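You operate a simulated robot arm through the tools that you are given. There is no shell and no other tool. Be economical: measure what you need, move in short steps, check, and stop when the job is done.

Carry out the task below with a simulated two-armed robot. There is one attempt and no reset: what you move stays moved.

TASK
Clear both yellow trays: the four hose bundles go back in the rack.

The check looks at the end state, three seconds after you hand in, the way a careful person would. Anything else that was tipped, shoved, dropped, spilled or broken makes it a failure.

THE ROBOT
Two 7-joint arms with two-finger parallel grippers on one trunk that stands fixed in place. Base frame: the origin is at the foot of the trunk, x ahead of it, y to its left, z up; the work surface is at about z = 800. Units: mm, rad, N and s.
The left shoulder is at [110, 169, 1511], the right one opposite. With the tool pointing down near the work surface each hand reaches from about 320 to 700 mm from the base axis, measured 20 degrees to its own side. Payload 1.57 kg a hand.
The TCP of each hand is the grasp point between the finger pads, 30 mm short of the fingertips. In the tool frame z runs along the fingers and y along their closing line. The gripper opens to 80 mm. The fingers are 17 mm wide and 12 mm thick; the gripper's body (40 by 82 mm) begins 80 mm behind the TCP.
Orientation is that of the tool frame in the base frame, as [roll, pitch, yaw] about the fixed x, y, z axes, in that order (R = Rz(yaw) Ry(pitch) Rx(roll)). With the fingers straight down and closing along the base's y, the tool's x points along the base's -x, its y along +y and its z along -z.

THE INTERFACE
- The arms move only by the tool play_rows. It takes "left_increments", "right_increments" or both (then of equal length, played together; a hand with none holds still); each is a list that holds one entry, the list of rows, each a list of 6 numbers: the shift along the tool's x, y, z in mm, then the turn, a rotation vector about the tool's x, y, z in rad. In form: [[[dx, dy, dz, wx, wy, wz], ...]]. A call has 1 to 8 rows; each row is the pose to reach, as a shift and turn from the pose commanded when the call began, along the tool's axes at that moment. "left_jaw" and "right_jaw" are, for a hand that has rows, the opening, from 0 (shut) to 1 (fully open), set as the call begins (left out, the last holds). Each row takes 0.2 s and may step no farther than 50 mm and 0.15 rad from the row before; otherwise, or with a gripper value out of range, the whole call is refused. A pose out of reach is approached as far as the arm can. The call stops where the force on the tool passes 40 N (or 10 N more than at its start, if that is more) or the arm is blocked; 0.2 s more then pass. Each finger travels about 72 mm/s and halts on what it meets, pressing with about 43 N; the grip force reading is that of the motor and also rises with nothing between the fingers. The clock runs only during rows and for 0.2 s after the last one: add rows that repeat a pose to give the fingers time. The reply holds the time, the measured pose of the TCP, the force on the tool along the base axes, the opening and the grip force, in the units named above and with some noise, with the torque about the TCP (base axes, N m) and any sound that the robot's microphone picked up, and new pictures: "views" is both (left out), scene, wrist or none (wrist: the cameras of the hands that moved).
- Cameras (640 x 400 px; columns grow to the right, rows downward): "scene" is now at [146.7, 39.2, 1692.2]; the picture's right is [0.51, -0.86, 0.00], its down [-0.66, -0.39, -0.64] and it looks along [0.55, 0.32, -0.77] (base axes); focal length 314 px, centre (320, 200). "left" rides on the left gripper at [72, 7, -122] in its tool frame; the picture's right is [-0.09, 1.00, 0.00], its down [-0.84, -0.08, -0.54] and it looks along [-0.54, -0.05, 0.84] (tool axes); focal length 238 px, centre (320, 200). "right" rides on the right gripper at [72, -7, -122] in its tool frame; the picture's right is [0.09, 1.00, 0.00], its down [-0.84, 0.08, -0.54] and it looks along [-0.54, 0.05, 0.84] (tool axes); focal length 238 px, centre (320, 200). There is no depth. A picture from a camera that has moved, and an enlarged one, comes with that camera's place and axes in the base frame and with its lens.
- lift_body(by): slides the trunk up (or, below 0, down) by that many mm; the arms and the scene camera ride with it, the base frame stays. It gives what a move gives, with no picture.
- turn_head(pan, tilt): turns the head with the scene camera to pan (to the left, within 1.501 rad either way) and tilt (down, from -0.506 to 1.204), counted from straight ahead of the robot. It gives what a move gives, and a new picture of the scene camera.
- enlarge(camera, box): a new picture of the part [left, top, right, bottom] of that camera's present view, enlarged. The clock stands still meanwhile.
- sign_off(): hands the job in; it is judged then, once.

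Work in short steps. Places have to be worked out from the pictures, the camera data and where the tool is seen: move nearer, look again, correct. Check each grasp and each placing, and mend what went wrong. You have 120 turns and 200 pictures in all, those below and enlarged ones among them. Open the grippers and draw the arms clear of the work before you hand the job in, unless the task says otherwise; then end with one line.

The tools are called as name(argument=value, ...) on one line, values as JSON. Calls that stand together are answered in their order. play_rows: Moves the arms, as the interface text tells. Its arguments: {"type":"object","properties":{"left_increments":{"type":"array","items":{"type":"array","items":{"type":"array","items":{"type":"number"}}}},"left_jaw":{"type":"number"},"right_increments":{"type":"array","items":{"type":"array","items":{"type":"array","items":{"type":"number"}}}},"right_jaw":{"type":"number"},"views":{"type":"string","enum":["both","scene","wrist","none"]}},"required":[]} The other tools are called the same way: lift_body (by) slides the trunk up or down; turn_head (pan, tilt) turns the head that bears the scene camera; enlarge (camera, box) takes an enlarged picture of a part of a camera's view; sign_off () hands the job in.

At the start:

```text
time_s: 0.0
left_eef_pos: [433.7, 564.6, 1039.1]
left_tcp_rot: [3.141, -0.002, -3.141]
left_contact_force: [-0.4, -0.1, -0.3]
left_wrist_torque: [0.01, -0.02, -0.01]
left_grip_width: 80.1
left_finger_force: 0.1
right_eef_pos: [677.0, 83.4, 1139.6]
right_tcp_rot: [-3.141, 0.0, -3.141]
right_contact_force: [0.3, 0.9, 0.8]
right_wrist_torque: [0.01, -0.02, -0.03]
right_grip_width: 80.1
right_finger_force: 0.1
trunk travel left (down, up): [-825.0, 65.0]
head pan, tilt: [0.532, 0.878]
```

scene: 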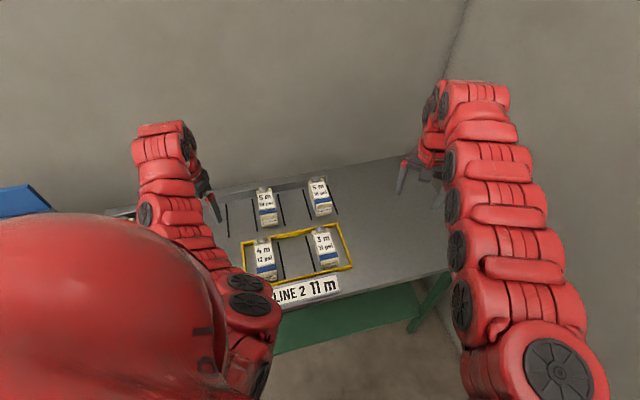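
right: 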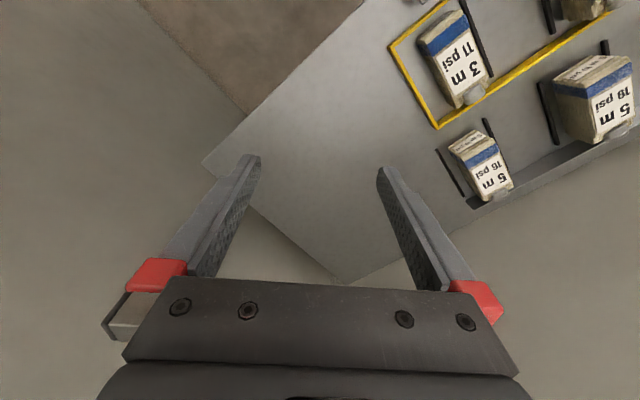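
left: 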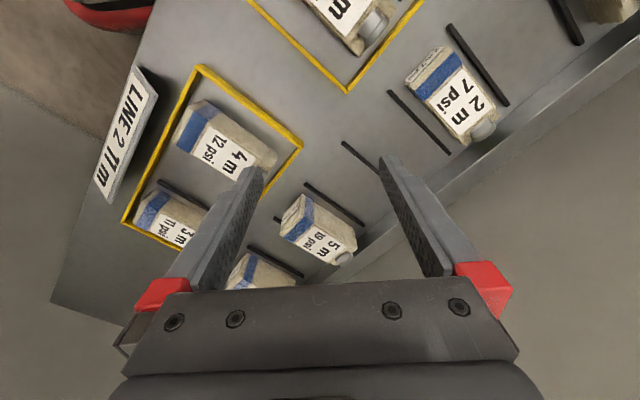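

I'll look around first: turn the head to see the whole table.

turn_head(pan=0.8, tilt=0.8)

enlarge(camera="left", box=[80, 0, 640, 350])

enlarge(camera="right", box=[360, 0, 640, 220])

```text
time_s: 0.8
left_eef_pos: [432.4, 564.0, 1039.1]
left_tcp_rot: [3.14, 0.0, 3.139]
left_contact_force: [-0.2, 0.2, -1.0]
left_wrist_torque: [0.01, 0.03, -0.01]
left_grip_width: 80.0
left_finger_force: 0.1
right_eef_pos: [676.4, 83.0, 1139.2]
right_tcp_rot: [-3.14, 0.001, 3.14]
right_contact_force: [0.3, 0.3, -0.9]
right_wrist_torque: [-0.02, 0.04, 0.02]
right_grip_width: 80.0
right_finger_force: 0.0
trunk travel left (down, up): [-825.0, 65.0]
head pan, tilt: [0.799, 0.799]
camera scene: at [136.8, 58.0, 1698.3], right [0.72, -0.7, 0.0], down [-0.5, -0.51, -0.7], along [0.49, 0.5, -0.72], focal length 314 px, centre (320, 200)
```

scene: 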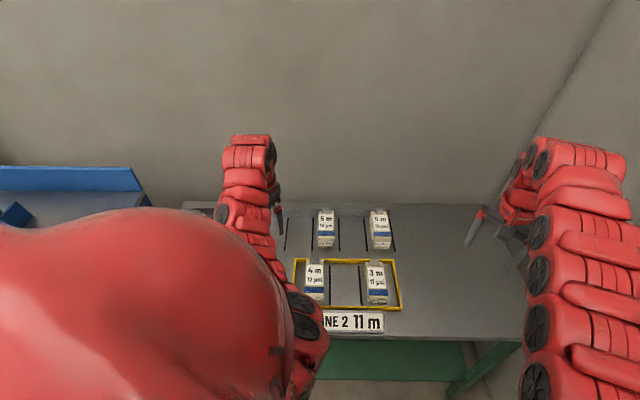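

```text
1.14 times, centred on (360, 175) of left
camera zoom: at [361.9, 570.7, 1162.7], right [0.09, 1.0, 0.0], down [0.84, -0.08, 0.54], along [0.54, -0.05, -0.84], focal length 272 px, centre (274, 229)
```

zoom: 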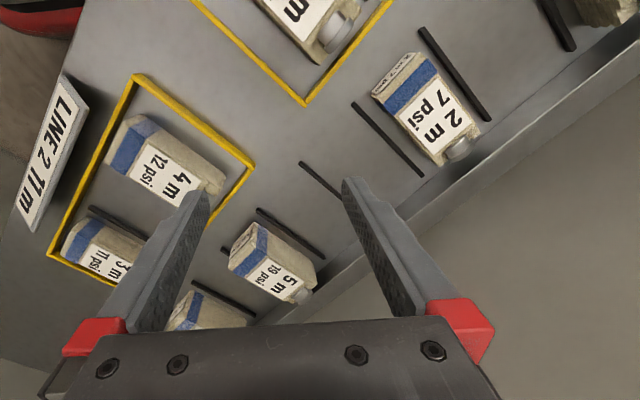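

```text
1.82 times, centred on (500, 110) of right
camera zoom: at [603.5, 77.4, 1260.9], right [-0.09, 1.0, 0.0], down [0.84, 0.08, 0.54], along [0.54, 0.05, -0.84], focal length 433 px, centre (-7, 364)
```

zoom: 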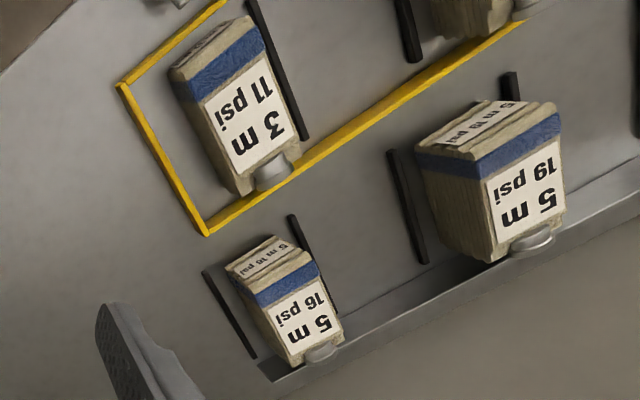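

The rack is partly hidden. I draw the left hand back and up for an overview.

play_rows(left_increments=[[[40, 0, -25, 0, 0, 0], [80, 0, -50, 0, 0, 0], [120, 0, -75, 0, 0, 0], [160, 0, -100, 0, 0, 0]]], views="both")

```text
time_s: 1.8
left_eef_pos: [366.1, 589.4, 1029.3]
left_tcp_rot: [3.141, 0.003, -3.141]
left_contact_force: [-0.7, 0.5, 0.3]
left_wrist_torque: [-0.01, -0.03, 0.03]
left_grip_width: 80.1
left_finger_force: 0.1
left hand out of reach, approached as far as the arm can: row 1, 2, 3, 4
right_eef_pos: [676.3, 84.8, 1139.9]
right_tcp_rot: [-3.141, 0.003, 3.14]
right_contact_force: [-0.5, 0.9, 0.8]
right_wrist_torque: [-0.01, -0.01, 0.03]
right_grip_width: 80.0
right_finger_force: 0.2
trunk travel left (down, up): [-825.0, 65.0]
head pan, tilt: [0.799, 0.799]
camera scene: at [135.4, 58.6, 1698.5], right [0.72, -0.7, 0.0], down [-0.5, -0.51, -0.7], along [0.49, 0.5, -0.72], focal length 314 px, centre (320, 200)
camera left: at [295.1, 595.9, 1151.2], right [0.09, 1.0, 0.0], down [0.84, -0.08, 0.54], along [0.54, -0.05, -0.84], focal length 238 px, centre (320, 200)
```

scene: 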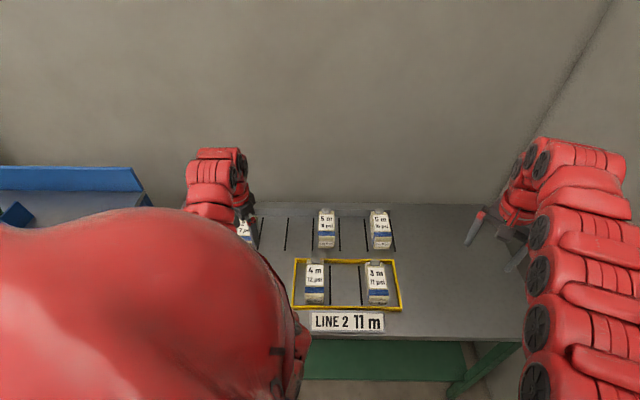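
left: 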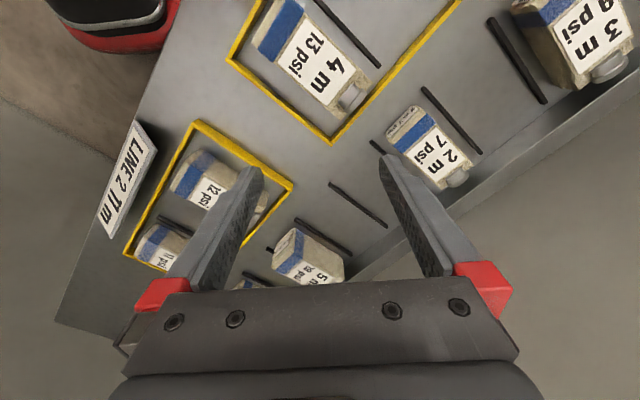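

I use the right hand's camera, turning it toward the left part of the table for a wide view.

play_rows(right_increments=[[[30, 5, -10, 0, 0, -0.13], [60, 10, -20, 0, 0, -0.26], [90, 15, -30, 0, 0, -0.39], [120, 20, -40, 0, 0, -0.52], [150, 20, -50, 0, 0, -0.65], [170, 20, -60, 0, 0, -0.785]]], views="wrist")

```text
time_s: 3.2
left_eef_pos: [363.5, 592.7, 1028.6]
left_tcp_rot: [-3.137, 0.006, -3.14]
left_contact_force: [-1.2, 0.7, 0.0]
left_wrist_torque: [-0.04, -0.05, -0.01]
left_grip_width: 79.8
left_finger_force: 0.0
right_eef_pos: [489.5, 193.6, 1199.7]
right_tcp_rot: [-3.104, 0.013, -2.592]
right_contact_force: [0.5, 1.1, 0.1]
right_wrist_torque: [-0.05, -0.09, -0.01]
right_grip_width: 80.1
right_finger_force: 0.1
right hand out of reach, approached as far as the arm can: row 4, 5, 6
trunk travel left (down, up): [-825.0, 65.0]
head pan, tilt: [0.799, 0.799]
camera right: at [427.5, 154.7, 1320.8], right [-0.6, 0.8, -0.04], down [0.66, 0.52, 0.55], along [0.46, 0.3, -0.84], focal length 238 px, centre (320, 200)
```

right: 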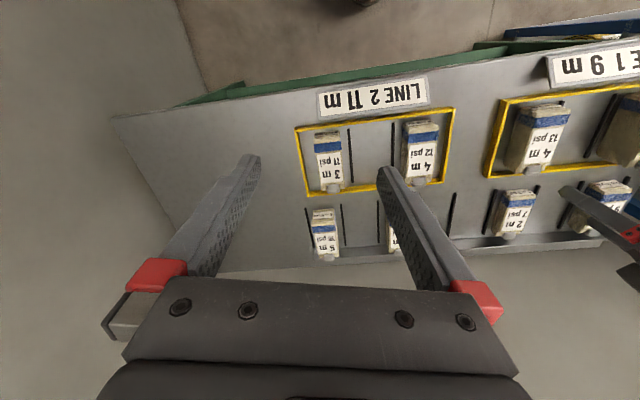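

Line 1's tray and left part of the rack need a better view; I yaw the left hand to the left.

play_rows(left_increments=[[[0, 0, 0, 0, 0, -0.14], [0, 0, 0, 0, 0, -0.28], [0, 0, 0, 0, 0, -0.42], [0, 0, 0, 0, 0, -0.56], [0, 0, 0, 0, 0, -0.7], [0, 0, 0, 0, 0, -0.84], [0, 0, 0, 0, 0, -0.98]]], views="wrist")

```text
time_s: 4.8
left_eef_pos: [365.2, 592.4, 1029.9]
left_tcp_rot: [-3.141, 0.001, -2.16]
left_contact_force: [-0.1, 0.4, -0.2]
left_wrist_torque: [0.0, 0.0, 0.0]
left_grip_width: 79.9
left_finger_force: 0.1
left hand out of reach, approached as far as the arm can: row 4, 5, 6, 7
right_eef_pos: [494.6, 190.6, 1197.3]
right_tcp_rot: [-3.108, 0.009, -2.59]
right_contact_force: [-0.4, -0.1, 0.3]
right_wrist_torque: [-0.02, 0.03, -0.01]
right_grip_width: 79.9
right_finger_force: 0.1
trunk travel left (down, up): [-825.0, 65.0]
head pan, tilt: [0.799, 0.799]
camera left: at [321.4, 535.5, 1152.2], right [-0.78, 0.63, 0.0], down [0.53, 0.65, 0.54], along [0.34, 0.42, -0.84], focal length 238 px, centre (320, 200)
```

left: 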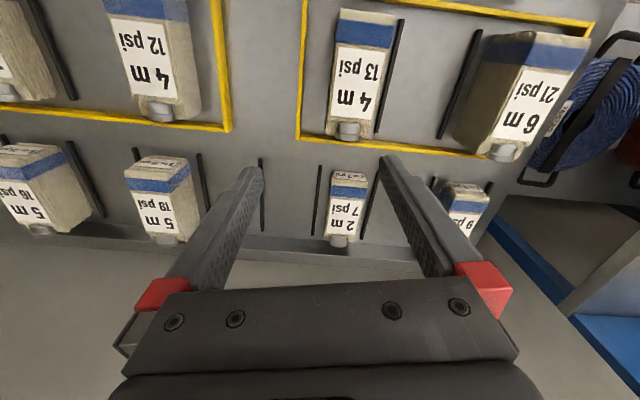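

The trays hold 12, 11, 13 and 21 psi bundles. I enlarge for detail and look left at what else is there.

enlarge(camera="left", box=[400, 0, 640, 250])

enlarge(camera="left", box=[0, 120, 420, 290])

turn_head(pan=1.4, tilt=0.6)

```text
1.60 times, centred on (520, 125) of left
camera zoom: at [321.4, 535.5, 1152.2], right [-0.78, 0.63, 0.0], down [0.53, 0.65, 0.54], along [0.34, 0.42, -0.84], focal length 381 px, centre (0, 320)
```

zoom: 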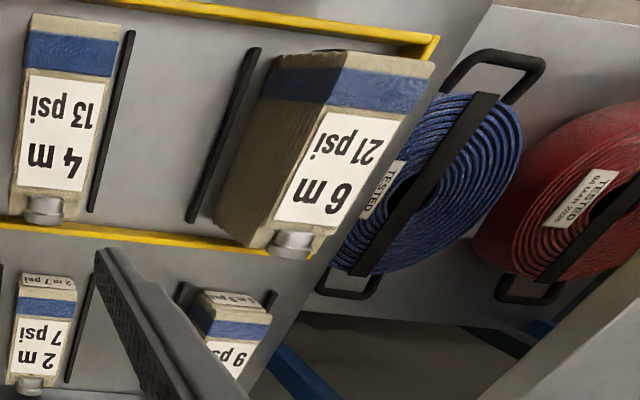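

```text
1.52 times, centred on (210, 205) of left
camera zoom: at [321.4, 535.5, 1152.2], right [-0.78, 0.63, 0.0], down [0.53, 0.65, 0.54], along [0.34, 0.42, -0.84], focal length 363 px, centre (488, 192)
```

zoom: 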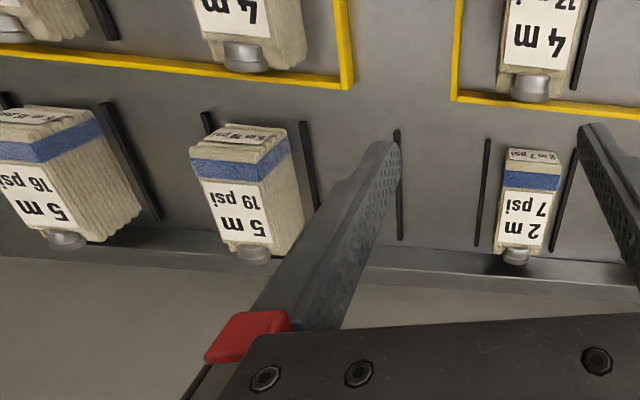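

```text
time_s: 5.8
left_eef_pos: [366.7, 593.1, 1029.5]
left_tcp_rot: [-3.14, 0.002, -2.163]
left_contact_force: [0.4, -0.3, 0.9]
left_wrist_torque: [0.01, -0.03, 0.04]
left_grip_width: 80.3
left_finger_force: 0.0
right_eef_pos: [495.1, 190.3, 1197.8]
right_tcp_rot: [-3.109, 0.01, -2.589]
right_contact_force: [0.2, 0.6, -0.8]
right_wrist_torque: [-0.01, 0.0, -0.02]
right_grip_width: 79.9
right_finger_force: 0.0
trunk travel left (down, up): [-825.0, 65.0]
head pan, tilt: [1.4, 0.6]
camera scene: at [95.7, 87.3, 1715.2], right [0.99, -0.17, 0.0], down [-0.1, -0.56, -0.82], along [0.14, 0.81, -0.57], focal length 314 px, centre (320, 200)
```

scene: 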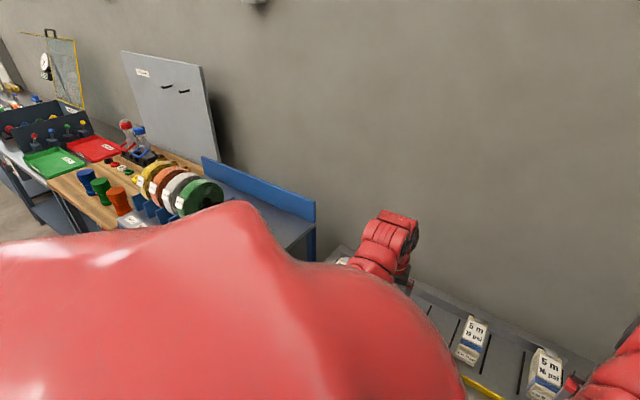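

The rack is the back row (8 slots, 4 empty). I clear the right hand off to the right first.

play_rows(right_increments=[[[25, -28, 0, 0, 0, 0.1], [55, -58, 0, 0, 0, 0.2], [85, -88, 0, 0, 0, 0.3], [110, -120, 0, 0, 0, 0.4], [140, -152, 0, 0, 0, 0.5], [165, -184, 0, 0, 0, 0.5]]], views="none")

turn_head(pan=0.75, tilt=0.9)

```text
time_s: 7.2
left_eef_pos: [368.2, 590.4, 1030.5]
left_tcp_rot: [-3.14, 0.004, -2.161]
left_contact_force: [0.1, 0.5, -0.9]
left_wrist_torque: [-0.01, -0.04, -0.03]
left_grip_width: 79.9
left_finger_force: 0.1
right_eef_pos: [626.0, 33.8, 1120.7]
right_tcp_rot: [-3.123, 0.096, -2.99]
right_contact_force: [0.5, 0.6, -0.1]
right_wrist_torque: [-0.01, -0.01, 0.03]
right_grip_width: 79.7
right_finger_force: 0.2
right hand out of reach, approached as far as the arm can: row 1, 2, 3, 4, 5, 6
trunk travel left (down, up): [-825.0, 65.0]
head pan, tilt: [1.4, 0.6]
```

```text
time_s: 8.2
left_eef_pos: [366.8, 592.0, 1030.8]
left_tcp_rot: [-3.141, 0.001, -2.164]
left_contact_force: [0.6, -0.2, -0.3]
left_wrist_torque: [0.02, -0.02, 0.02]
left_grip_width: 80.3
left_finger_force: 0.1
right_eef_pos: [627.0, 36.6, 1121.5]
right_tcp_rot: [-3.123, 0.094, -2.991]
right_contact_force: [0.5, 0.1, -0.2]
right_wrist_torque: [0.01, -0.03, 0.03]
right_grip_width: 80.1
right_finger_force: 0.0
trunk travel left (down, up): [-825.0, 65.0]
head pan, tilt: [0.75, 0.901]
camera scene: at [136.8, 50.7, 1690.4], right [0.68, -0.73, 0.0], down [-0.57, -0.53, -0.62], along [0.45, 0.42, -0.78], focal length 314 px, centre (320, 200)
```

scene: 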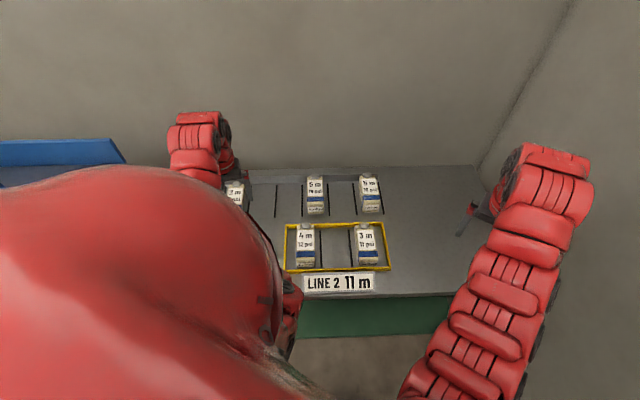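

Both arms are near their minimum (folded) limit. I shift the right hand further right and down a bit, off the table.

play_rows(right_increments=[[[0, -45, 18, 0, 0, 0], [0, -90, 36, 0, 0, 0], [0, -135, 54, 0, 0, 0], [0, -180, 70, 0, 0, 0]]], views="none")

```text
time_s: 9.2
left_eef_pos: [366.6, 591.0, 1030.4]
left_tcp_rot: [3.142, 0.004, -2.161]
left_contact_force: [0.0, -0.4, 0.2]
left_wrist_torque: [-0.01, 0.0, 0.01]
left_grip_width: 80.2
left_finger_force: 0.1
right_eef_pos: [657.6, -142.3, 1058.7]
right_tcp_rot: [-3.122, 0.098, -2.988]
right_contact_force: [0.2, 0.0, -0.4]
right_wrist_torque: [0.02, -0.01, 0.0]
right_grip_width: 80.3
right_finger_force: 0.0
trunk travel left (down, up): [-825.0, 65.0]
head pan, tilt: [0.75, 0.901]
```

Hand moves are relative to the achieved pose. Now I bring the left hand above the 13 psi bundle (est. (302, 587)), aligned with the row.

play_rows(left_increments=[[[10, 13, 15, 0, 0, 0.06], [20, 25, 30, 0, 0, 0.12], [30, 38, 45, 0, 0, 0.18], [40, 50, 50, 0, 0, 0.18]]], views="wrist")

```text
time_s: 10.2
left_eef_pos: [301.7, 589.0, 982.0]
left_tcp_rot: [3.14, 0.001, -2.342]
left_contact_force: [0.6, 0.0, -0.1]
left_wrist_torque: [0.02, 0.02, 0.0]
left_grip_width: 80.0
left_finger_force: 0.0
right_eef_pos: [655.2, -140.8, 1060.6]
right_tcp_rot: [-3.12, 0.099, -2.99]
right_contact_force: [-0.2, 0.0, 0.0]
right_wrist_torque: [-0.05, -0.03, 0.0]
right_grip_width: 80.3
right_finger_force: 0.1
trunk travel left (down, up): [-825.0, 65.0]
head pan, tilt: [0.75, 0.901]
camera left: at [247.4, 540.4, 1103.4], right [-0.65, 0.76, 0.0], down [0.64, 0.55, 0.54], along [0.41, 0.35, -0.84], focal length 238 px, centre (320, 200)
```

left: 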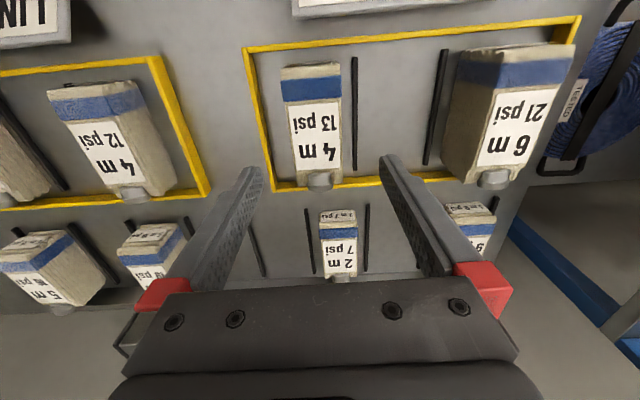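

Good view. I enlarge to judge bundle heights and shape.

enlarge(camera="left", box=[230, 20, 600, 210])

enlarge(camera="left", box=[0, 180, 520, 330])

```text
1.73 times, centred on (415, 115) of left
camera zoom: at [247.4, 540.4, 1103.4], right [-0.65, 0.76, 0.0], down [0.64, 0.55, 0.54], along [0.41, 0.35, -0.84], focal length 412 px, centre (156, 347)
```

zoom: 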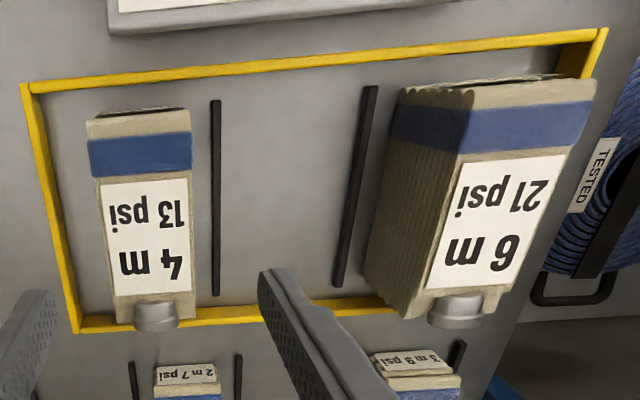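

```text
1.23 times, centred on (260, 255) of left
camera zoom: at [247.4, 540.4, 1103.4], right [-0.65, 0.76, 0.0], down [0.64, 0.55, 0.54], along [0.41, 0.35, -0.84], focal length 293 px, centre (394, 132)
```

zoom: 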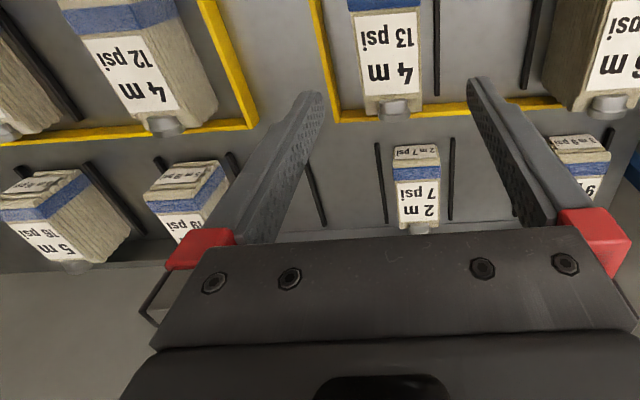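

13 psi bundle's top is near z≈865 and ~54 mm wide, with low dividers beside it. I centre over it and descend part-way.

play_rows(left_increments=[[[6, -3, 20, 0, 0, 0], [13, -5, 40, 0, 0, 0], [13, -5, 65, 0, 0, 0]]], views="wrist")

```text
time_s: 11.0
left_eef_pos: [295.6, 574.3, 916.4]
left_tcp_rot: [-3.141, 0.001, -2.343]
left_contact_force: [0.1, -0.6, -0.7]
left_wrist_torque: [-0.02, 0.02, 0.0]
left_grip_width: 79.9
left_finger_force: 0.0
right_eef_pos: [656.7, -141.1, 1059.9]
right_tcp_rot: [-3.12, 0.098, -2.99]
right_contact_force: [0.8, -0.6, -0.5]
right_wrist_torque: [0.0, 0.01, 0.0]
right_grip_width: 80.3
right_finger_force: 0.0
trunk travel left (down, up): [-825.0, 65.0]
head pan, tilt: [0.75, 0.901]
camera left: at [242.4, 527.0, 1038.7], right [-0.65, 0.76, 0.0], down [0.64, 0.55, 0.54], along [0.41, 0.35, -0.84], focal length 238 px, centre (320, 200)
```

left: 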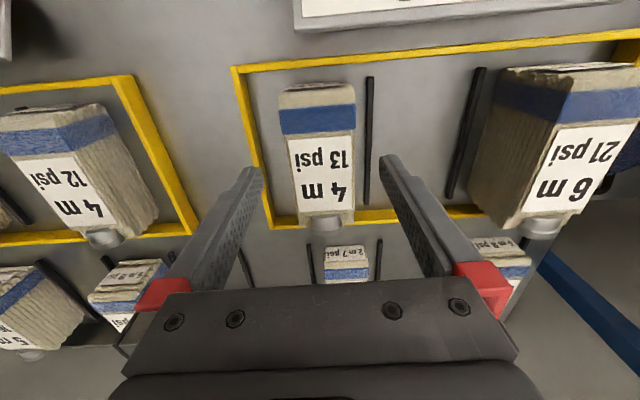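

I enlarge to measure the bundle more precisely.

enlarge(camera="left", box=[230, 70, 422, 190])

```text
3.33 times, centred on (326, 130) of left
camera zoom: at [242.4, 527.0, 1038.7], right [-0.65, 0.76, 0.0], down [0.64, 0.55, 0.54], along [0.41, 0.35, -0.84], focal length 794 px, centre (300, 433)
```

zoom: 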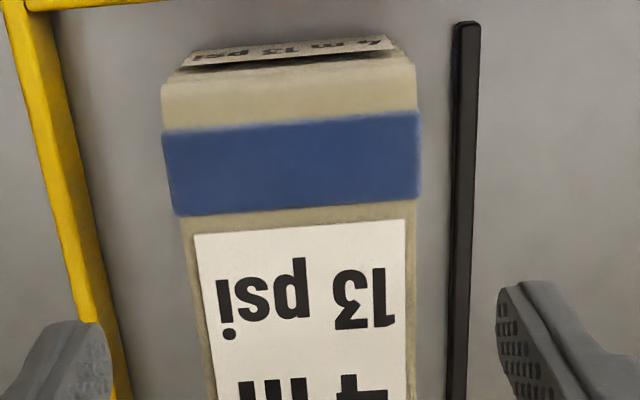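

I descend to TCP z≈868 and look again.

play_rows(left_increments=[[[0, 2, 24, 0, 0, 0], [0, 2, 48, 0, 0, 0]]], views="wrist")

enlarge(camera="left", box=[220, 90, 412, 210])

```text
time_s: 11.6
left_eef_pos: [294.5, 575.9, 868.4]
left_tcp_rot: [3.141, -0.002, -2.343]
left_contact_force: [0.3, 0.5, 0.3]
left_wrist_torque: [-0.06, 0.01, -0.01]
left_grip_width: 79.9
left_finger_force: 0.1
right_eef_pos: [656.6, -140.9, 1059.3]
right_tcp_rot: [-3.12, 0.099, -2.99]
right_contact_force: [0.1, 0.2, -1.4]
right_wrist_torque: [-0.02, -0.04, -0.02]
right_grip_width: 80.1
right_finger_force: 0.1
trunk travel left (down, up): [-825.0, 65.0]
head pan, tilt: [0.75, 0.901]
camera left: at [240.5, 527.9, 991.2], right [-0.65, 0.76, 0.0], down [0.64, 0.55, 0.54], along [0.41, 0.35, -0.84], focal length 238 px, centre (320, 200)
```

left: 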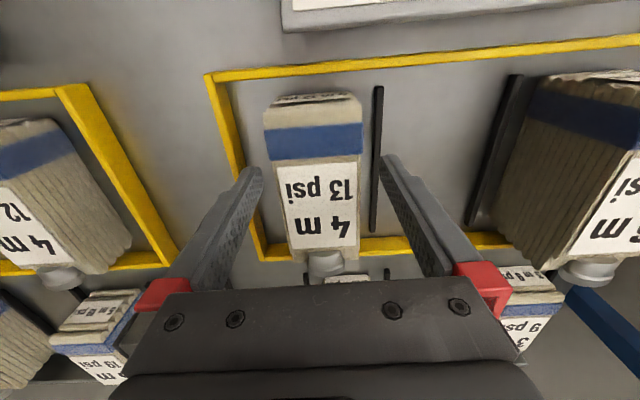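

```text
3.33 times, centred on (316, 150) of left
camera zoom: at [240.5, 527.9, 991.2], right [-0.65, 0.76, 0.0], down [0.64, 0.55, 0.54], along [0.41, 0.35, -0.84], focal length 794 px, centre (333, 367)
```

zoom: 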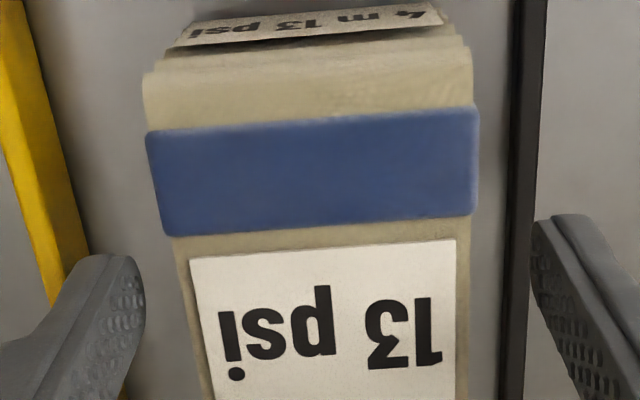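

Top ≈ 862. I lower to TCP ≈ 854 (tips above the dividers) and close.

play_rows(left_increments=[[[0, 0, 7, 0, 0, 0], [0, 0, 15, 0, 0, 0]]], left_jaw=0.86, views="none")

play_rows(left_increments=[[[0, 0, 0, 0, 0, 0], [0, 0, 0, 0, 0, 0], [0, 0, 0, 0, 0, 0]]], left_jaw=0, views="wrist")

```text
time_s: 12.2
left_eef_pos: [296.3, 575.7, 853.4]
left_tcp_rot: [-3.141, 0.0, -2.342]
left_contact_force: [0.0, 0.7, 0.3]
left_wrist_torque: [0.01, 0.03, -0.02]
left_grip_width: 68.8
left_finger_force: 0.0
right_eef_pos: [656.2, -140.9, 1060.3]
right_tcp_rot: [-3.119, 0.097, -2.99]
right_contact_force: [-0.8, 0.5, -0.1]
right_wrist_torque: [0.0, 0.04, -0.01]
right_grip_width: 80.0
right_finger_force: 0.0
trunk travel left (down, up): [-825.0, 65.0]
head pan, tilt: [0.75, 0.901]
```

```text
time_s: 13.0
left_eef_pos: [294.3, 576.4, 854.0]
left_tcp_rot: [-3.141, 0.0, -2.341]
left_contact_force: [0.6, -1.6, 0.8]
left_wrist_torque: [0.02, -0.2, -0.16]
left_grip_width: 57.6
left_finger_force: 43.2
right_eef_pos: [657.0, -141.8, 1061.1]
right_tcp_rot: [-3.121, 0.098, -2.99]
right_contact_force: [0.0, -0.3, 0.0]
right_wrist_torque: [-0.02, -0.01, 0.01]
right_grip_width: 80.4
right_finger_force: 0.0
trunk travel left (down, up): [-825.0, 65.0]
head pan, tilt: [0.75, 0.901]
camera left: at [241.0, 527.6, 976.1], right [-0.65, 0.76, 0.0], down [0.64, 0.55, 0.54], along [0.41, 0.35, -0.84], focal length 238 px, centre (320, 200)
```

left: 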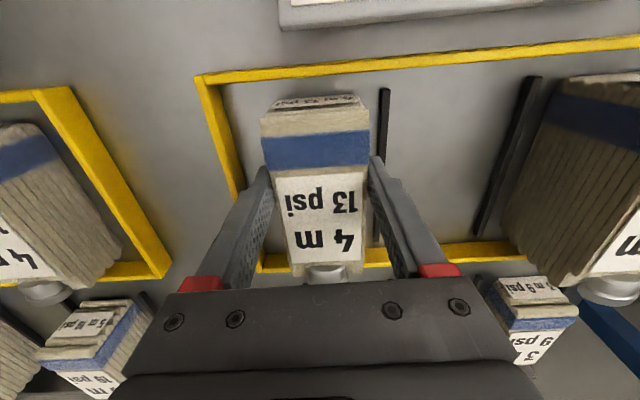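

Gripped (57.6 mm). Lift 95 mm.

play_rows(left_increments=[[[0, 0, -30, 0, 0, 0], [0, 0, -62, 0, 0, 0], [0, 0, -95, 0, 0, 0]]], views="wrist")

```text
time_s: 13.8
left_eef_pos: [295.2, 576.1, 948.5]
left_tcp_rot: [3.141, -0.001, -2.343]
left_contact_force: [-0.1, 0.1, -3.4]
left_wrist_torque: [-0.09, 0.07, -0.01]
left_grip_width: 57.7
left_finger_force: 43.0
right_eef_pos: [656.0, -142.1, 1059.6]
right_tcp_rot: [-3.121, 0.097, -2.99]
right_contact_force: [-0.5, 0.0, 0.3]
right_wrist_torque: [0.01, 0.02, 0.01]
right_grip_width: 80.1
right_finger_force: 0.1
trunk travel left (down, up): [-825.0, 65.0]
head pan, tilt: [0.75, 0.901]
camera left: at [241.3, 527.9, 1071.0], right [-0.65, 0.76, 0.0], down [0.64, 0.55, 0.54], along [0.41, 0.35, -0.84], focal length 238 px, centre (320, 200)
```

left: 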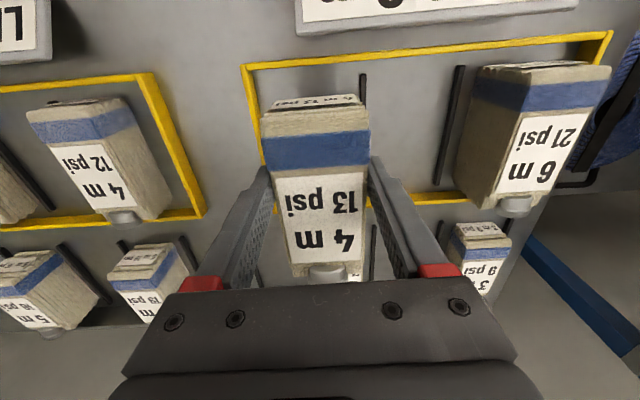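

Lifted cleanly. Move over the empty slot between 7 psi and the next empty (est. TCP (498, 671)), staying high.

play_rows(left_increments=[[[-40, -16, 0, 0, 0, 0], [-80, -32, 0, 0, 0, 0], [-120, -48, 0, 0, 0, 0], [-160, -64, 0, 0, 0, 0], [-190, -79, 0, 0, 0, 0], [-190, -79, 0, 0, 0, 0]]], views="both")

```text
time_s: 15.2
left_eef_pos: [465.3, 642.7, 951.2]
left_tcp_rot: [3.141, 0.0, -2.344]
left_contact_force: [0.2, -0.5, -3.5]
left_wrist_torque: [-0.08, 0.07, -0.04]
left_grip_width: 57.7
left_finger_force: 43.0
left hand out of reach, approached as far as the arm can: row 5, 6
right_eef_pos: [656.7, -141.4, 1060.6]
right_tcp_rot: [-3.119, 0.097, -2.988]
right_contact_force: [0.6, 1.0, -0.3]
right_wrist_torque: [-0.01, 0.01, 0.0]
right_grip_width: 80.0
right_finger_force: 0.0
trunk travel left (down, up): [-825.0, 65.0]
head pan, tilt: [0.75, 0.901]
camera scene: at [136.2, 52.3, 1690.4], right [0.68, -0.73, 0.0], down [-0.57, -0.53, -0.62], along [0.45, 0.42, -0.78], focal length 314 px, centre (320, 200)
camera left: at [410.3, 593.9, 1073.9], right [-0.65, 0.76, 0.0], down [0.64, 0.55, 0.54], along [0.41, 0.35, -0.84], focal length 238 px, centre (320, 200)
```

scene: 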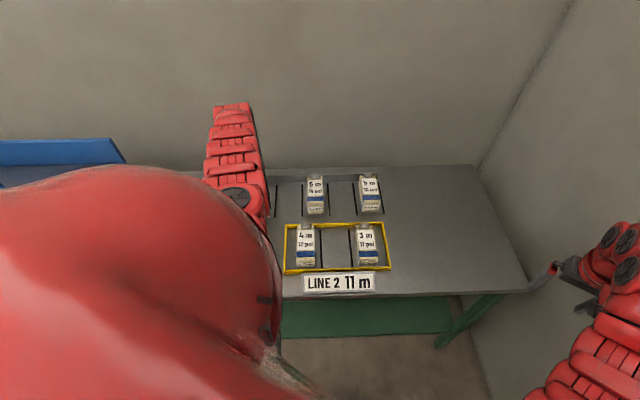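
left: 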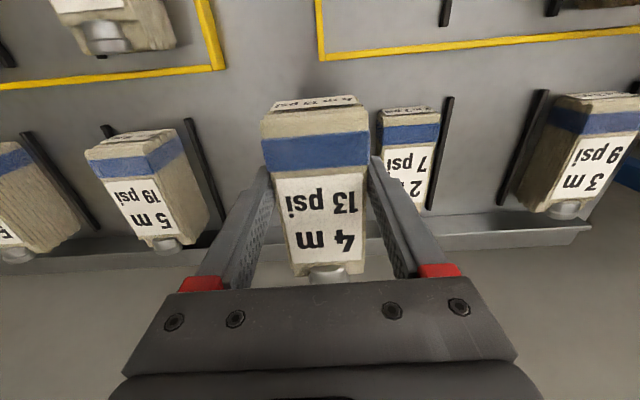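

Reach limit at this trunk height. I lower the trunk a bit (bundle bottom will still be ~50 mm above the table) and retry.

lift_body(by=-40)

play_rows(left_increments=[[[0, 0, -25, 0, 0, 0], [0, 0, -50, 0, 0, 0], [0, 0, -80, 0, 0, 0]]], views="none")

lift_body(by=-80)

play_rows(left_increments=[[[0, 0, -25, 0, 0, 0], [0, 0, -50, 0, 0, 0], [0, 0, -80, 0, 0, 0]]], views="none")

```text
time_s: 16.0
left_eef_pos: [463.5, 641.6, 911.0]
left_tcp_rot: [-3.141, 0.0, -2.343]
left_contact_force: [0.7, 0.1, -4.3]
left_wrist_torque: [-0.07, 0.04, 0.02]
left_grip_width: 57.5
left_finger_force: 42.7
right_eef_pos: [656.3, -140.6, 1020.8]
right_tcp_rot: [-3.119, 0.097, -2.99]
right_contact_force: [-0.2, 0.3, -1.0]
right_wrist_torque: [-0.01, 0.02, 0.0]
right_grip_width: 80.1
right_finger_force: 0.0
trunk travel left (down, up): [-785.0, 105.0]
head pan, tilt: [0.75, 0.901]
```

```text
time_s: 16.8
left_eef_pos: [463.5, 642.1, 992.5]
left_tcp_rot: [3.14, 0.0, -2.343]
left_contact_force: [-1.0, 0.4, -3.7]
left_wrist_torque: [-0.06, 0.06, 0.02]
left_grip_width: 57.5
left_finger_force: 42.9
right_eef_pos: [655.5, -141.8, 1020.4]
right_tcp_rot: [-3.119, 0.096, -2.989]
right_contact_force: [1.0, -0.3, -0.3]
right_wrist_torque: [0.02, -0.03, -0.03]
right_grip_width: 79.9
right_finger_force: 0.1
trunk travel left (down, up): [-785.0, 105.0]
head pan, tilt: [0.75, 0.901]
```

```text
time_s: 18.0
left_eef_pos: [463.0, 642.0, 912.3]
left_tcp_rot: [3.141, -0.001, -2.343]
left_contact_force: [-0.1, 0.0, -3.7]
left_wrist_torque: [-0.09, 0.03, 0.0]
left_grip_width: 57.4
left_finger_force: 42.9
right_eef_pos: [656.0, -141.0, 940.0]
right_tcp_rot: [-3.121, 0.098, -2.989]
right_contact_force: [0.0, -0.3, 0.0]
right_wrist_torque: [-0.02, 0.0, -0.02]
right_grip_width: 80.0
right_finger_force: 0.0
trunk travel left (down, up): [-705.0, 185.0]
head pan, tilt: [0.75, 0.901]
```

```text
time_s: 18.8
left_eef_pos: [464.1, 641.0, 993.6]
left_tcp_rot: [-3.141, -0.001, -2.34]
left_contact_force: [0.3, 0.0, -3.1]
left_wrist_torque: [-0.07, 0.07, 0.0]
left_grip_width: 57.3
left_finger_force: 42.5
right_eef_pos: [655.5, -140.8, 941.2]
right_tcp_rot: [-3.12, 0.097, -2.99]
right_contact_force: [-0.4, -1.0, 0.0]
right_wrist_torque: [-0.02, -0.01, 0.01]
right_grip_width: 80.0
right_finger_force: 0.0
trunk travel left (down, up): [-705.0, 185.0]
head pan, tilt: [0.75, 0.901]
```

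Now try advancing to the slot at this height.

play_rows(left_increments=[[[-20, -2, 0, 0, 0, 0], [-40, -3, 20, 0, 0, 0], [-45, -3, 45, 0, 0, 0]]], views="wrist")

```text
time_s: 19.6
left_eef_pos: [483.0, 659.2, 949.4]
left_tcp_rot: [3.141, 0.0, -2.342]
left_contact_force: [1.1, -0.5, -3.6]
left_wrist_torque: [-0.05, 0.07, 0.0]
left_grip_width: 57.5
left_finger_force: 42.7
left hand out of reach, approached as far as the arm can: row 2, 3
right_eef_pos: [655.9, -141.2, 939.6]
right_tcp_rot: [-3.119, 0.096, -2.99]
right_contact_force: [-0.4, 0.0, -0.1]
right_wrist_torque: [-0.05, 0.03, 0.0]
right_grip_width: 80.0
right_finger_force: 0.1
trunk travel left (down, up): [-705.0, 185.0]
head pan, tilt: [0.75, 0.901]
camera left: at [429.6, 612.1, 1072.2], right [-0.65, 0.76, 0.0], down [0.64, 0.55, 0.54], along [0.41, 0.35, -0.84], focal length 238 px, centre (320, 200)
```

left: 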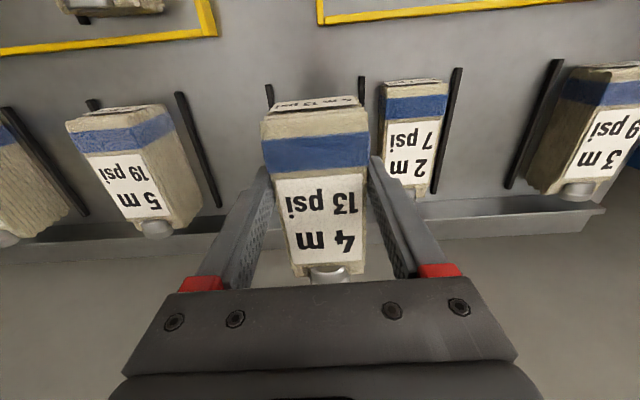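

The slot needs ~15 mm more forward, beyond vertical-tool reach; a slight 3° tilt of the fingers outward provides it.

play_rows(left_increments=[[[-5, -1, 0, 0, -0.03, 0], [-14, -2, 0, 0, -0.06, 0], [-14, -2, 0, 0, -0.06, 0]]], views="wrist")

```text
time_s: 20.4
left_eef_pos: [494.5, 668.0, 948.8]
left_tcp_rot: [-3.141, 0.06, -2.342]
left_contact_force: [0.2, -0.1, -4.2]
left_wrist_torque: [-0.05, 0.07, -0.01]
left_grip_width: 57.6
left_finger_force: 42.7
right_eef_pos: [657.0, -141.8, 940.5]
right_tcp_rot: [-3.122, 0.098, -2.99]
right_contact_force: [-0.2, -0.4, -0.4]
right_wrist_torque: [0.0, -0.03, 0.0]
right_grip_width: 80.1
right_finger_force: 0.1
trunk travel left (down, up): [-705.0, 185.0]
head pan, tilt: [0.75, 0.901]
camera left: at [434.8, 615.0, 1067.1], right [-0.65, 0.76, 0.01], down [0.61, 0.52, 0.59], along [0.45, 0.39, -0.81], focal length 238 px, centre (320, 200)
```

left: 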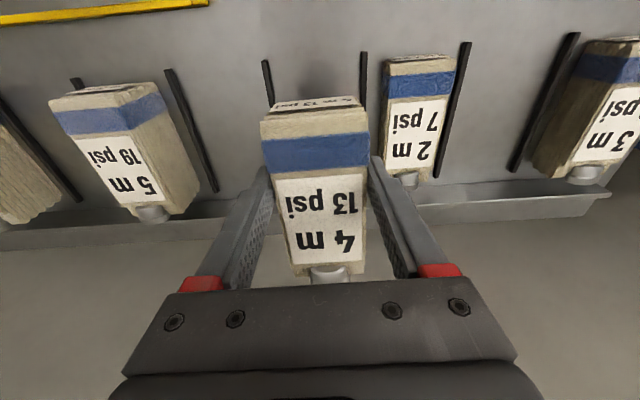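

Laterally centred within ~1 mm. Lower with the trunk by 80 mm and check.

lift_body(by=-80)

enlarge(camera="left", box=[0, 0, 640, 400])

```text
time_s: 21.6
left_eef_pos: [493.5, 667.9, 870.0]
left_tcp_rot: [3.141, 0.06, -2.344]
left_contact_force: [0.6, 1.0, -4.1]
left_wrist_torque: [-0.06, 0.07, 0.0]
left_grip_width: 57.5
left_finger_force: 43.5
right_eef_pos: [656.7, -141.9, 860.1]
right_tcp_rot: [-3.12, 0.098, -2.988]
right_contact_force: [0.1, 0.4, 0.0]
right_wrist_torque: [-0.04, 0.01, 0.0]
right_grip_width: 80.2
right_finger_force: 0.2
trunk travel left (down, up): [-625.0, 265.0]
head pan, tilt: [0.75, 0.901]
```

```text
1.00 times, centred on (320, 200) of left (not enlarged: the box is as wide or as high as the picture)
camera zoom: at [434.7, 615.0, 987.3], right [-0.65, 0.76, 0.01], down [0.61, 0.52, 0.59], along [0.45, 0.39, -0.81], focal length 238 px, centre (320, 200)
```

zoom: 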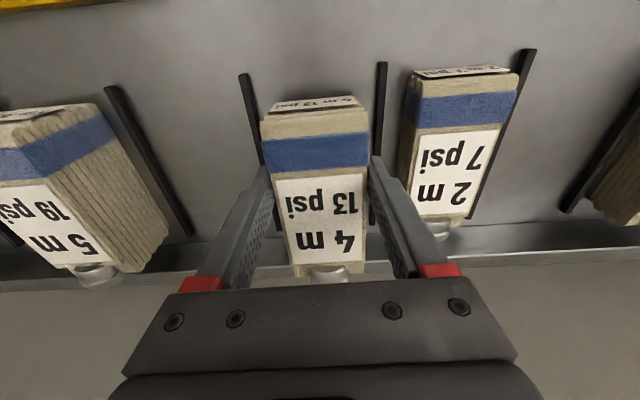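

Good alignment. I lower the last ~14 mm with the arm (watching force), raising the right hand meanwhile.

play_rows(left_increments=[[[0.3, 0, 5, 0, 0, 0], [0.6, 0, 10, 0, 0, 0], [0.8, 0, 14, 0, 0, 0]]], right_increments=[[[0, 0, -40, 0, 0, 0], [0, 0, -80, 0, 0, 0], [0, 0, -120, 0, 0, 0]]], views="none")

```text
time_s: 22.4
left_eef_pos: [495.2, 666.9, 855.9]
left_tcp_rot: [-3.141, 0.062, -2.343]
left_contact_force: [-0.3, -2.9, 1.7]
left_wrist_torque: [-0.23, 0.32, 0.1]
left_grip_width: 57.8
left_finger_force: 42.5
right_eef_pos: [660.7, -142.5, 923.6]
right_tcp_rot: [-3.121, 0.094, -2.988]
right_contact_force: [0.4, -0.4, 1.2]
right_wrist_torque: [0.02, -0.01, 0.0]
right_grip_width: 80.0
right_finger_force: 0.1
right hand out of reach, approached as far as the arm can: row 2, 3
trunk travel left (down, up): [-625.0, 265.0]
head pan, tilt: [0.75, 0.901]
```

Contact made. Release with a modest opening.

play_rows(left_increments=[[[0, 0, 0, 0, 0, 0], [0, 0, 0, 0, 0, 0], [0, 0, 0, 0, 0, 0]]], left_jaw=0.86, views="wrist")

```text
time_s: 23.2
left_eef_pos: [492.5, 668.1, 856.5]
left_tcp_rot: [-3.142, 0.057, -2.342]
left_contact_force: [-0.3, 0.7, 0.3]
left_wrist_torque: [0.03, 0.01, 0.01]
left_grip_width: 68.7
left_finger_force: 0.1
right_eef_pos: [660.9, -142.0, 923.8]
right_tcp_rot: [-3.121, 0.095, -2.988]
right_contact_force: [-0.3, 0.2, -0.4]
right_wrist_torque: [0.01, -0.01, -0.01]
right_grip_width: 80.0
right_finger_force: 0.0
trunk travel left (down, up): [-625.0, 265.0]
head pan, tilt: [0.75, 0.901]
camera left: at [435.1, 614.9, 973.8], right [-0.65, 0.76, 0.01], down [0.61, 0.52, 0.59], along [0.45, 0.39, -0.81], focal length 238 px, centre (320, 200)
```

left: 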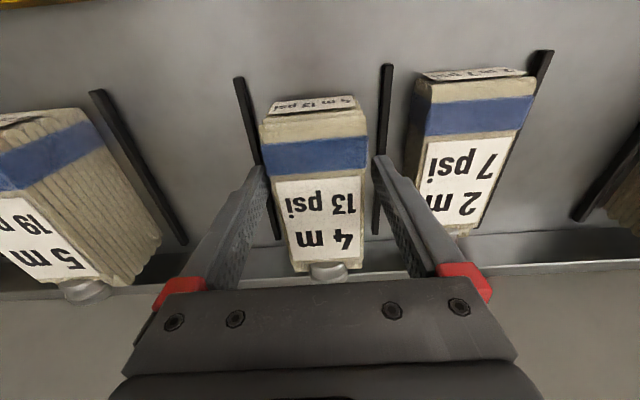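

Released. Raise straight up with the trunk and look.

lift_body(by=110)

enlarge(camera="left", box=[0, 0, 640, 400])

```text
time_s: 24.6
left_eef_pos: [495.7, 667.8, 966.7]
left_tcp_rot: [3.14, 0.06, -2.342]
left_contact_force: [0.0, 0.0, -0.3]
left_wrist_torque: [0.0, 0.0, -0.02]
left_grip_width: 69.1
left_finger_force: 0.1
right_eef_pos: [662.6, -142.3, 1035.1]
right_tcp_rot: [-3.121, 0.096, -2.989]
right_contact_force: [0.4, -0.2, -0.1]
right_wrist_torque: [0.0, 0.02, -0.04]
right_grip_width: 80.0
right_finger_force: 0.0
trunk travel left (down, up): [-735.0, 155.0]
head pan, tilt: [0.75, 0.901]
```

```text
1.00 times, centred on (320, 200) of left (not enlarged: the box is as wide or as high as the picture)
camera zoom: at [435.4, 614.9, 1083.6], right [-0.65, 0.76, 0.01], down [0.61, 0.52, 0.59], along [0.45, 0.39, -0.81], focal length 238 px, centre (320, 200)
```

zoom: 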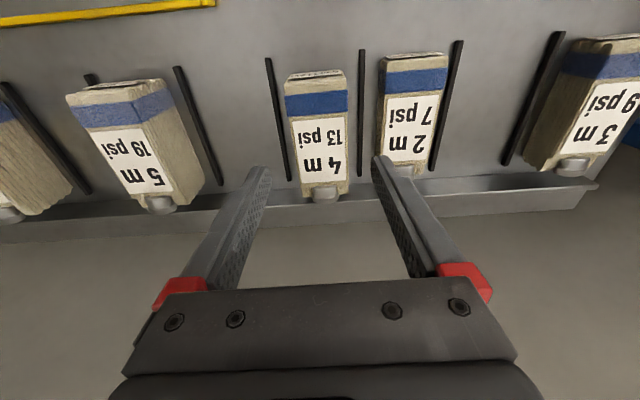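

13 psi sits well in its slot. Next the 12 psi bundle: raise the trunk and move over it (est. (466, 420)).

lift_body(by=80)

play_rows(left_increments=[[[34, -25, 12, 0, 0, 0], [68, -51, 28, 0, 0, 0], [102, -76, 45, 0, 0, 0], [137, -102, 65, 0, 0, 0], [171, -127, 85, 0, 0, 0], [205, -152, 105, 0, 0, 0]]], left_jaw=1, views="wrist")

```text
time_s: 25.8
left_eef_pos: [494.8, 667.7, 1044.8]
left_tcp_rot: [3.141, 0.058, -2.343]
left_contact_force: [0.3, -0.3, 0.8]
left_wrist_torque: [-0.01, 0.01, 0.01]
left_grip_width: 69.0
left_finger_force: 0.1
right_eef_pos: [662.9, -141.6, 1112.8]
right_tcp_rot: [-3.12, 0.095, -2.989]
right_contact_force: [-0.2, 0.4, 0.4]
right_wrist_torque: [-0.01, 0.03, -0.01]
right_grip_width: 80.2
right_finger_force: 0.1
trunk travel left (down, up): [-815.0, 75.0]
head pan, tilt: [0.75, 0.901]
```

```text
time_s: 27.2
left_eef_pos: [482.7, 462.3, 919.7]
left_tcp_rot: [3.141, 0.059, -2.34]
left_contact_force: [-0.1, -0.6, 0.9]
left_wrist_torque: [0.01, 0.0, 0.0]
left_grip_width: 80.2
left_finger_force: 0.0
left hand out of reach, approached as far as the arm can: row 4, 5, 6
right_eef_pos: [661.3, -142.5, 1114.4]
right_tcp_rot: [-3.121, 0.095, -2.988]
right_contact_force: [-0.2, -0.1, -0.5]
right_wrist_torque: [-0.01, 0.02, 0.0]
right_grip_width: 80.0
right_finger_force: 0.0
trunk travel left (down, up): [-815.0, 75.0]
head pan, tilt: [0.75, 0.901]
camera left: at [425.2, 408.5, 1038.5], right [-0.65, 0.76, 0.0], down [0.61, 0.52, 0.59], along [0.45, 0.39, -0.81], focal length 238 px, centre (320, 200)
```

left: 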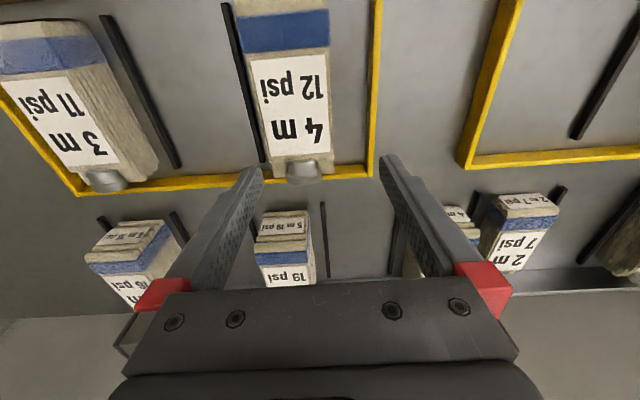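

12 psi target computed at TCP (458, 411). I raise the trunk to give the folded arm room, then move over it.

lift_body(by=75)

play_rows(left_increments=[[[10, -6, 40, 0, 0, 0], [30, -12, 70, 0, 0, 0], [60.3, -18, 95.8, 0, 0, 0], [60.3, -18, 95.8, 0, 0, 0]]], views="wrist")

```text
time_s: 28.3
left_eef_pos: [484.1, 460.8, 994.2]
left_tcp_rot: [3.14, 0.057, -2.342]
left_contact_force: [0.4, -0.1, 0.5]
left_wrist_torque: [-0.02, -0.03, 0.01]
left_grip_width: 80.2
left_finger_force: 0.0
right_eef_pos: [660.6, -141.6, 1188.8]
right_tcp_rot: [-3.119, 0.097, -2.986]
right_contact_force: [-0.5, -0.3, -0.2]
right_wrist_torque: [-0.01, 0.02, 0.01]
right_grip_width: 80.0
right_finger_force: 0.0
trunk travel left (down, up): [-890.0, 0.0]
head pan, tilt: [0.75, 0.901]
```

```text
time_s: 29.3
left_eef_pos: [458.3, 410.7, 894.8]
left_tcp_rot: [3.141, 0.058, -2.343]
left_contact_force: [0.3, 0.4, 0.9]
left_wrist_torque: [-0.01, -0.01, -0.05]
left_grip_width: 80.0
left_finger_force: 0.1
right_eef_pos: [661.5, -140.7, 1189.4]
right_tcp_rot: [-3.12, 0.095, -2.987]
right_contact_force: [-0.2, 0.3, -0.5]
right_wrist_torque: [-0.01, 0.02, 0.02]
right_grip_width: 80.0
right_finger_force: 0.1
trunk travel left (down, up): [-890.0, 0.0]
head pan, tilt: [0.75, 0.901]
camera left: at [398.6, 358.2, 1013.3], right [-0.65, 0.76, 0.01], down [0.62, 0.52, 0.59], along [0.45, 0.39, -0.81], focal length 238 px, centre (320, 200)
```

left: 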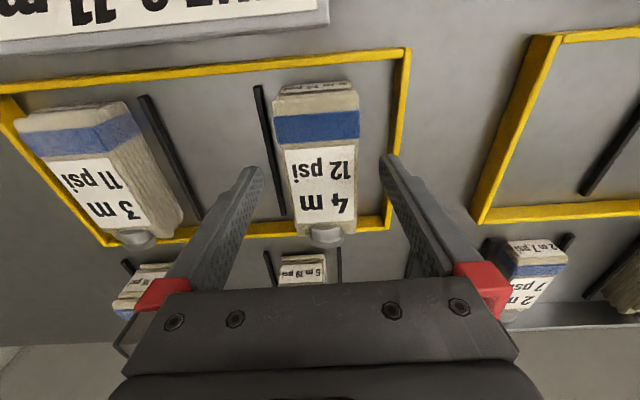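

Aligned. Descend to ~855 with narrowed jaws and close.

play_rows(left_increments=[[[0.8, -1, 13, 0, 0, 0], [1.6, -1, 27, 0, 0, 0], [2.4, -1, 40, 0, 0, 0]]], left_jaw=0.86, views="none")

play_rows(left_increments=[[[0, 0, 0, 0, 0, 0], [0, 0, 0, 0, 0, 0], [0, 0, 0, 0, 0, 0]]], left_jaw=0, views="wrist")

```text
time_s: 30.1
left_eef_pos: [459.6, 409.3, 854.8]
left_tcp_rot: [3.141, 0.057, -2.343]
left_contact_force: [0.1, 0.6, -0.2]
left_wrist_torque: [0.0, 0.04, -0.02]
left_grip_width: 68.7
left_finger_force: 0.0
right_eef_pos: [661.3, -141.4, 1188.8]
right_tcp_rot: [-3.12, 0.096, -2.988]
right_contact_force: [-0.1, 0.6, 0.5]
right_wrist_torque: [-0.01, 0.01, -0.03]
right_grip_width: 80.1
right_finger_force: 0.0
trunk travel left (down, up): [-890.0, 0.0]
head pan, tilt: [0.75, 0.901]
```

```text
time_s: 30.9
left_eef_pos: [458.9, 410.6, 855.4]
left_tcp_rot: [-3.141, 0.057, -2.343]
left_contact_force: [-0.6, -0.6, 0.5]
left_wrist_torque: [-0.14, 0.22, 0.04]
left_grip_width: 57.4
left_finger_force: 43.5
right_eef_pos: [661.2, -142.4, 1188.1]
right_tcp_rot: [-3.123, 0.096, -2.989]
right_contact_force: [0.7, 0.4, 0.4]
right_wrist_torque: [0.01, 0.0, 0.01]
right_grip_width: 79.9
right_finger_force: 0.0
trunk travel left (down, up): [-890.0, 0.0]
head pan, tilt: [0.75, 0.901]
camera left: at [400.5, 357.5, 974.0], right [-0.65, 0.76, 0.01], down [0.62, 0.52, 0.59], along [0.44, 0.39, -0.81], focal length 238 px, centre (320, 200)
```

left: 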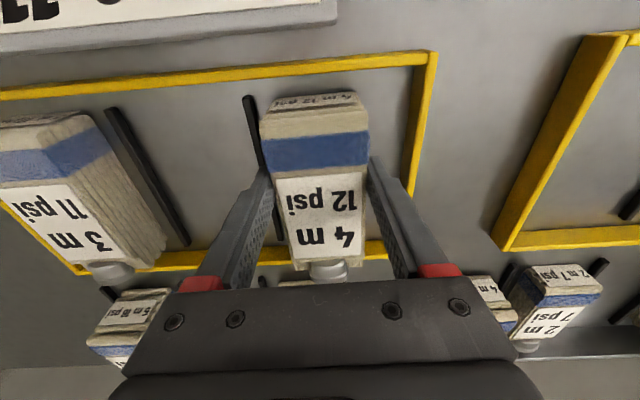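

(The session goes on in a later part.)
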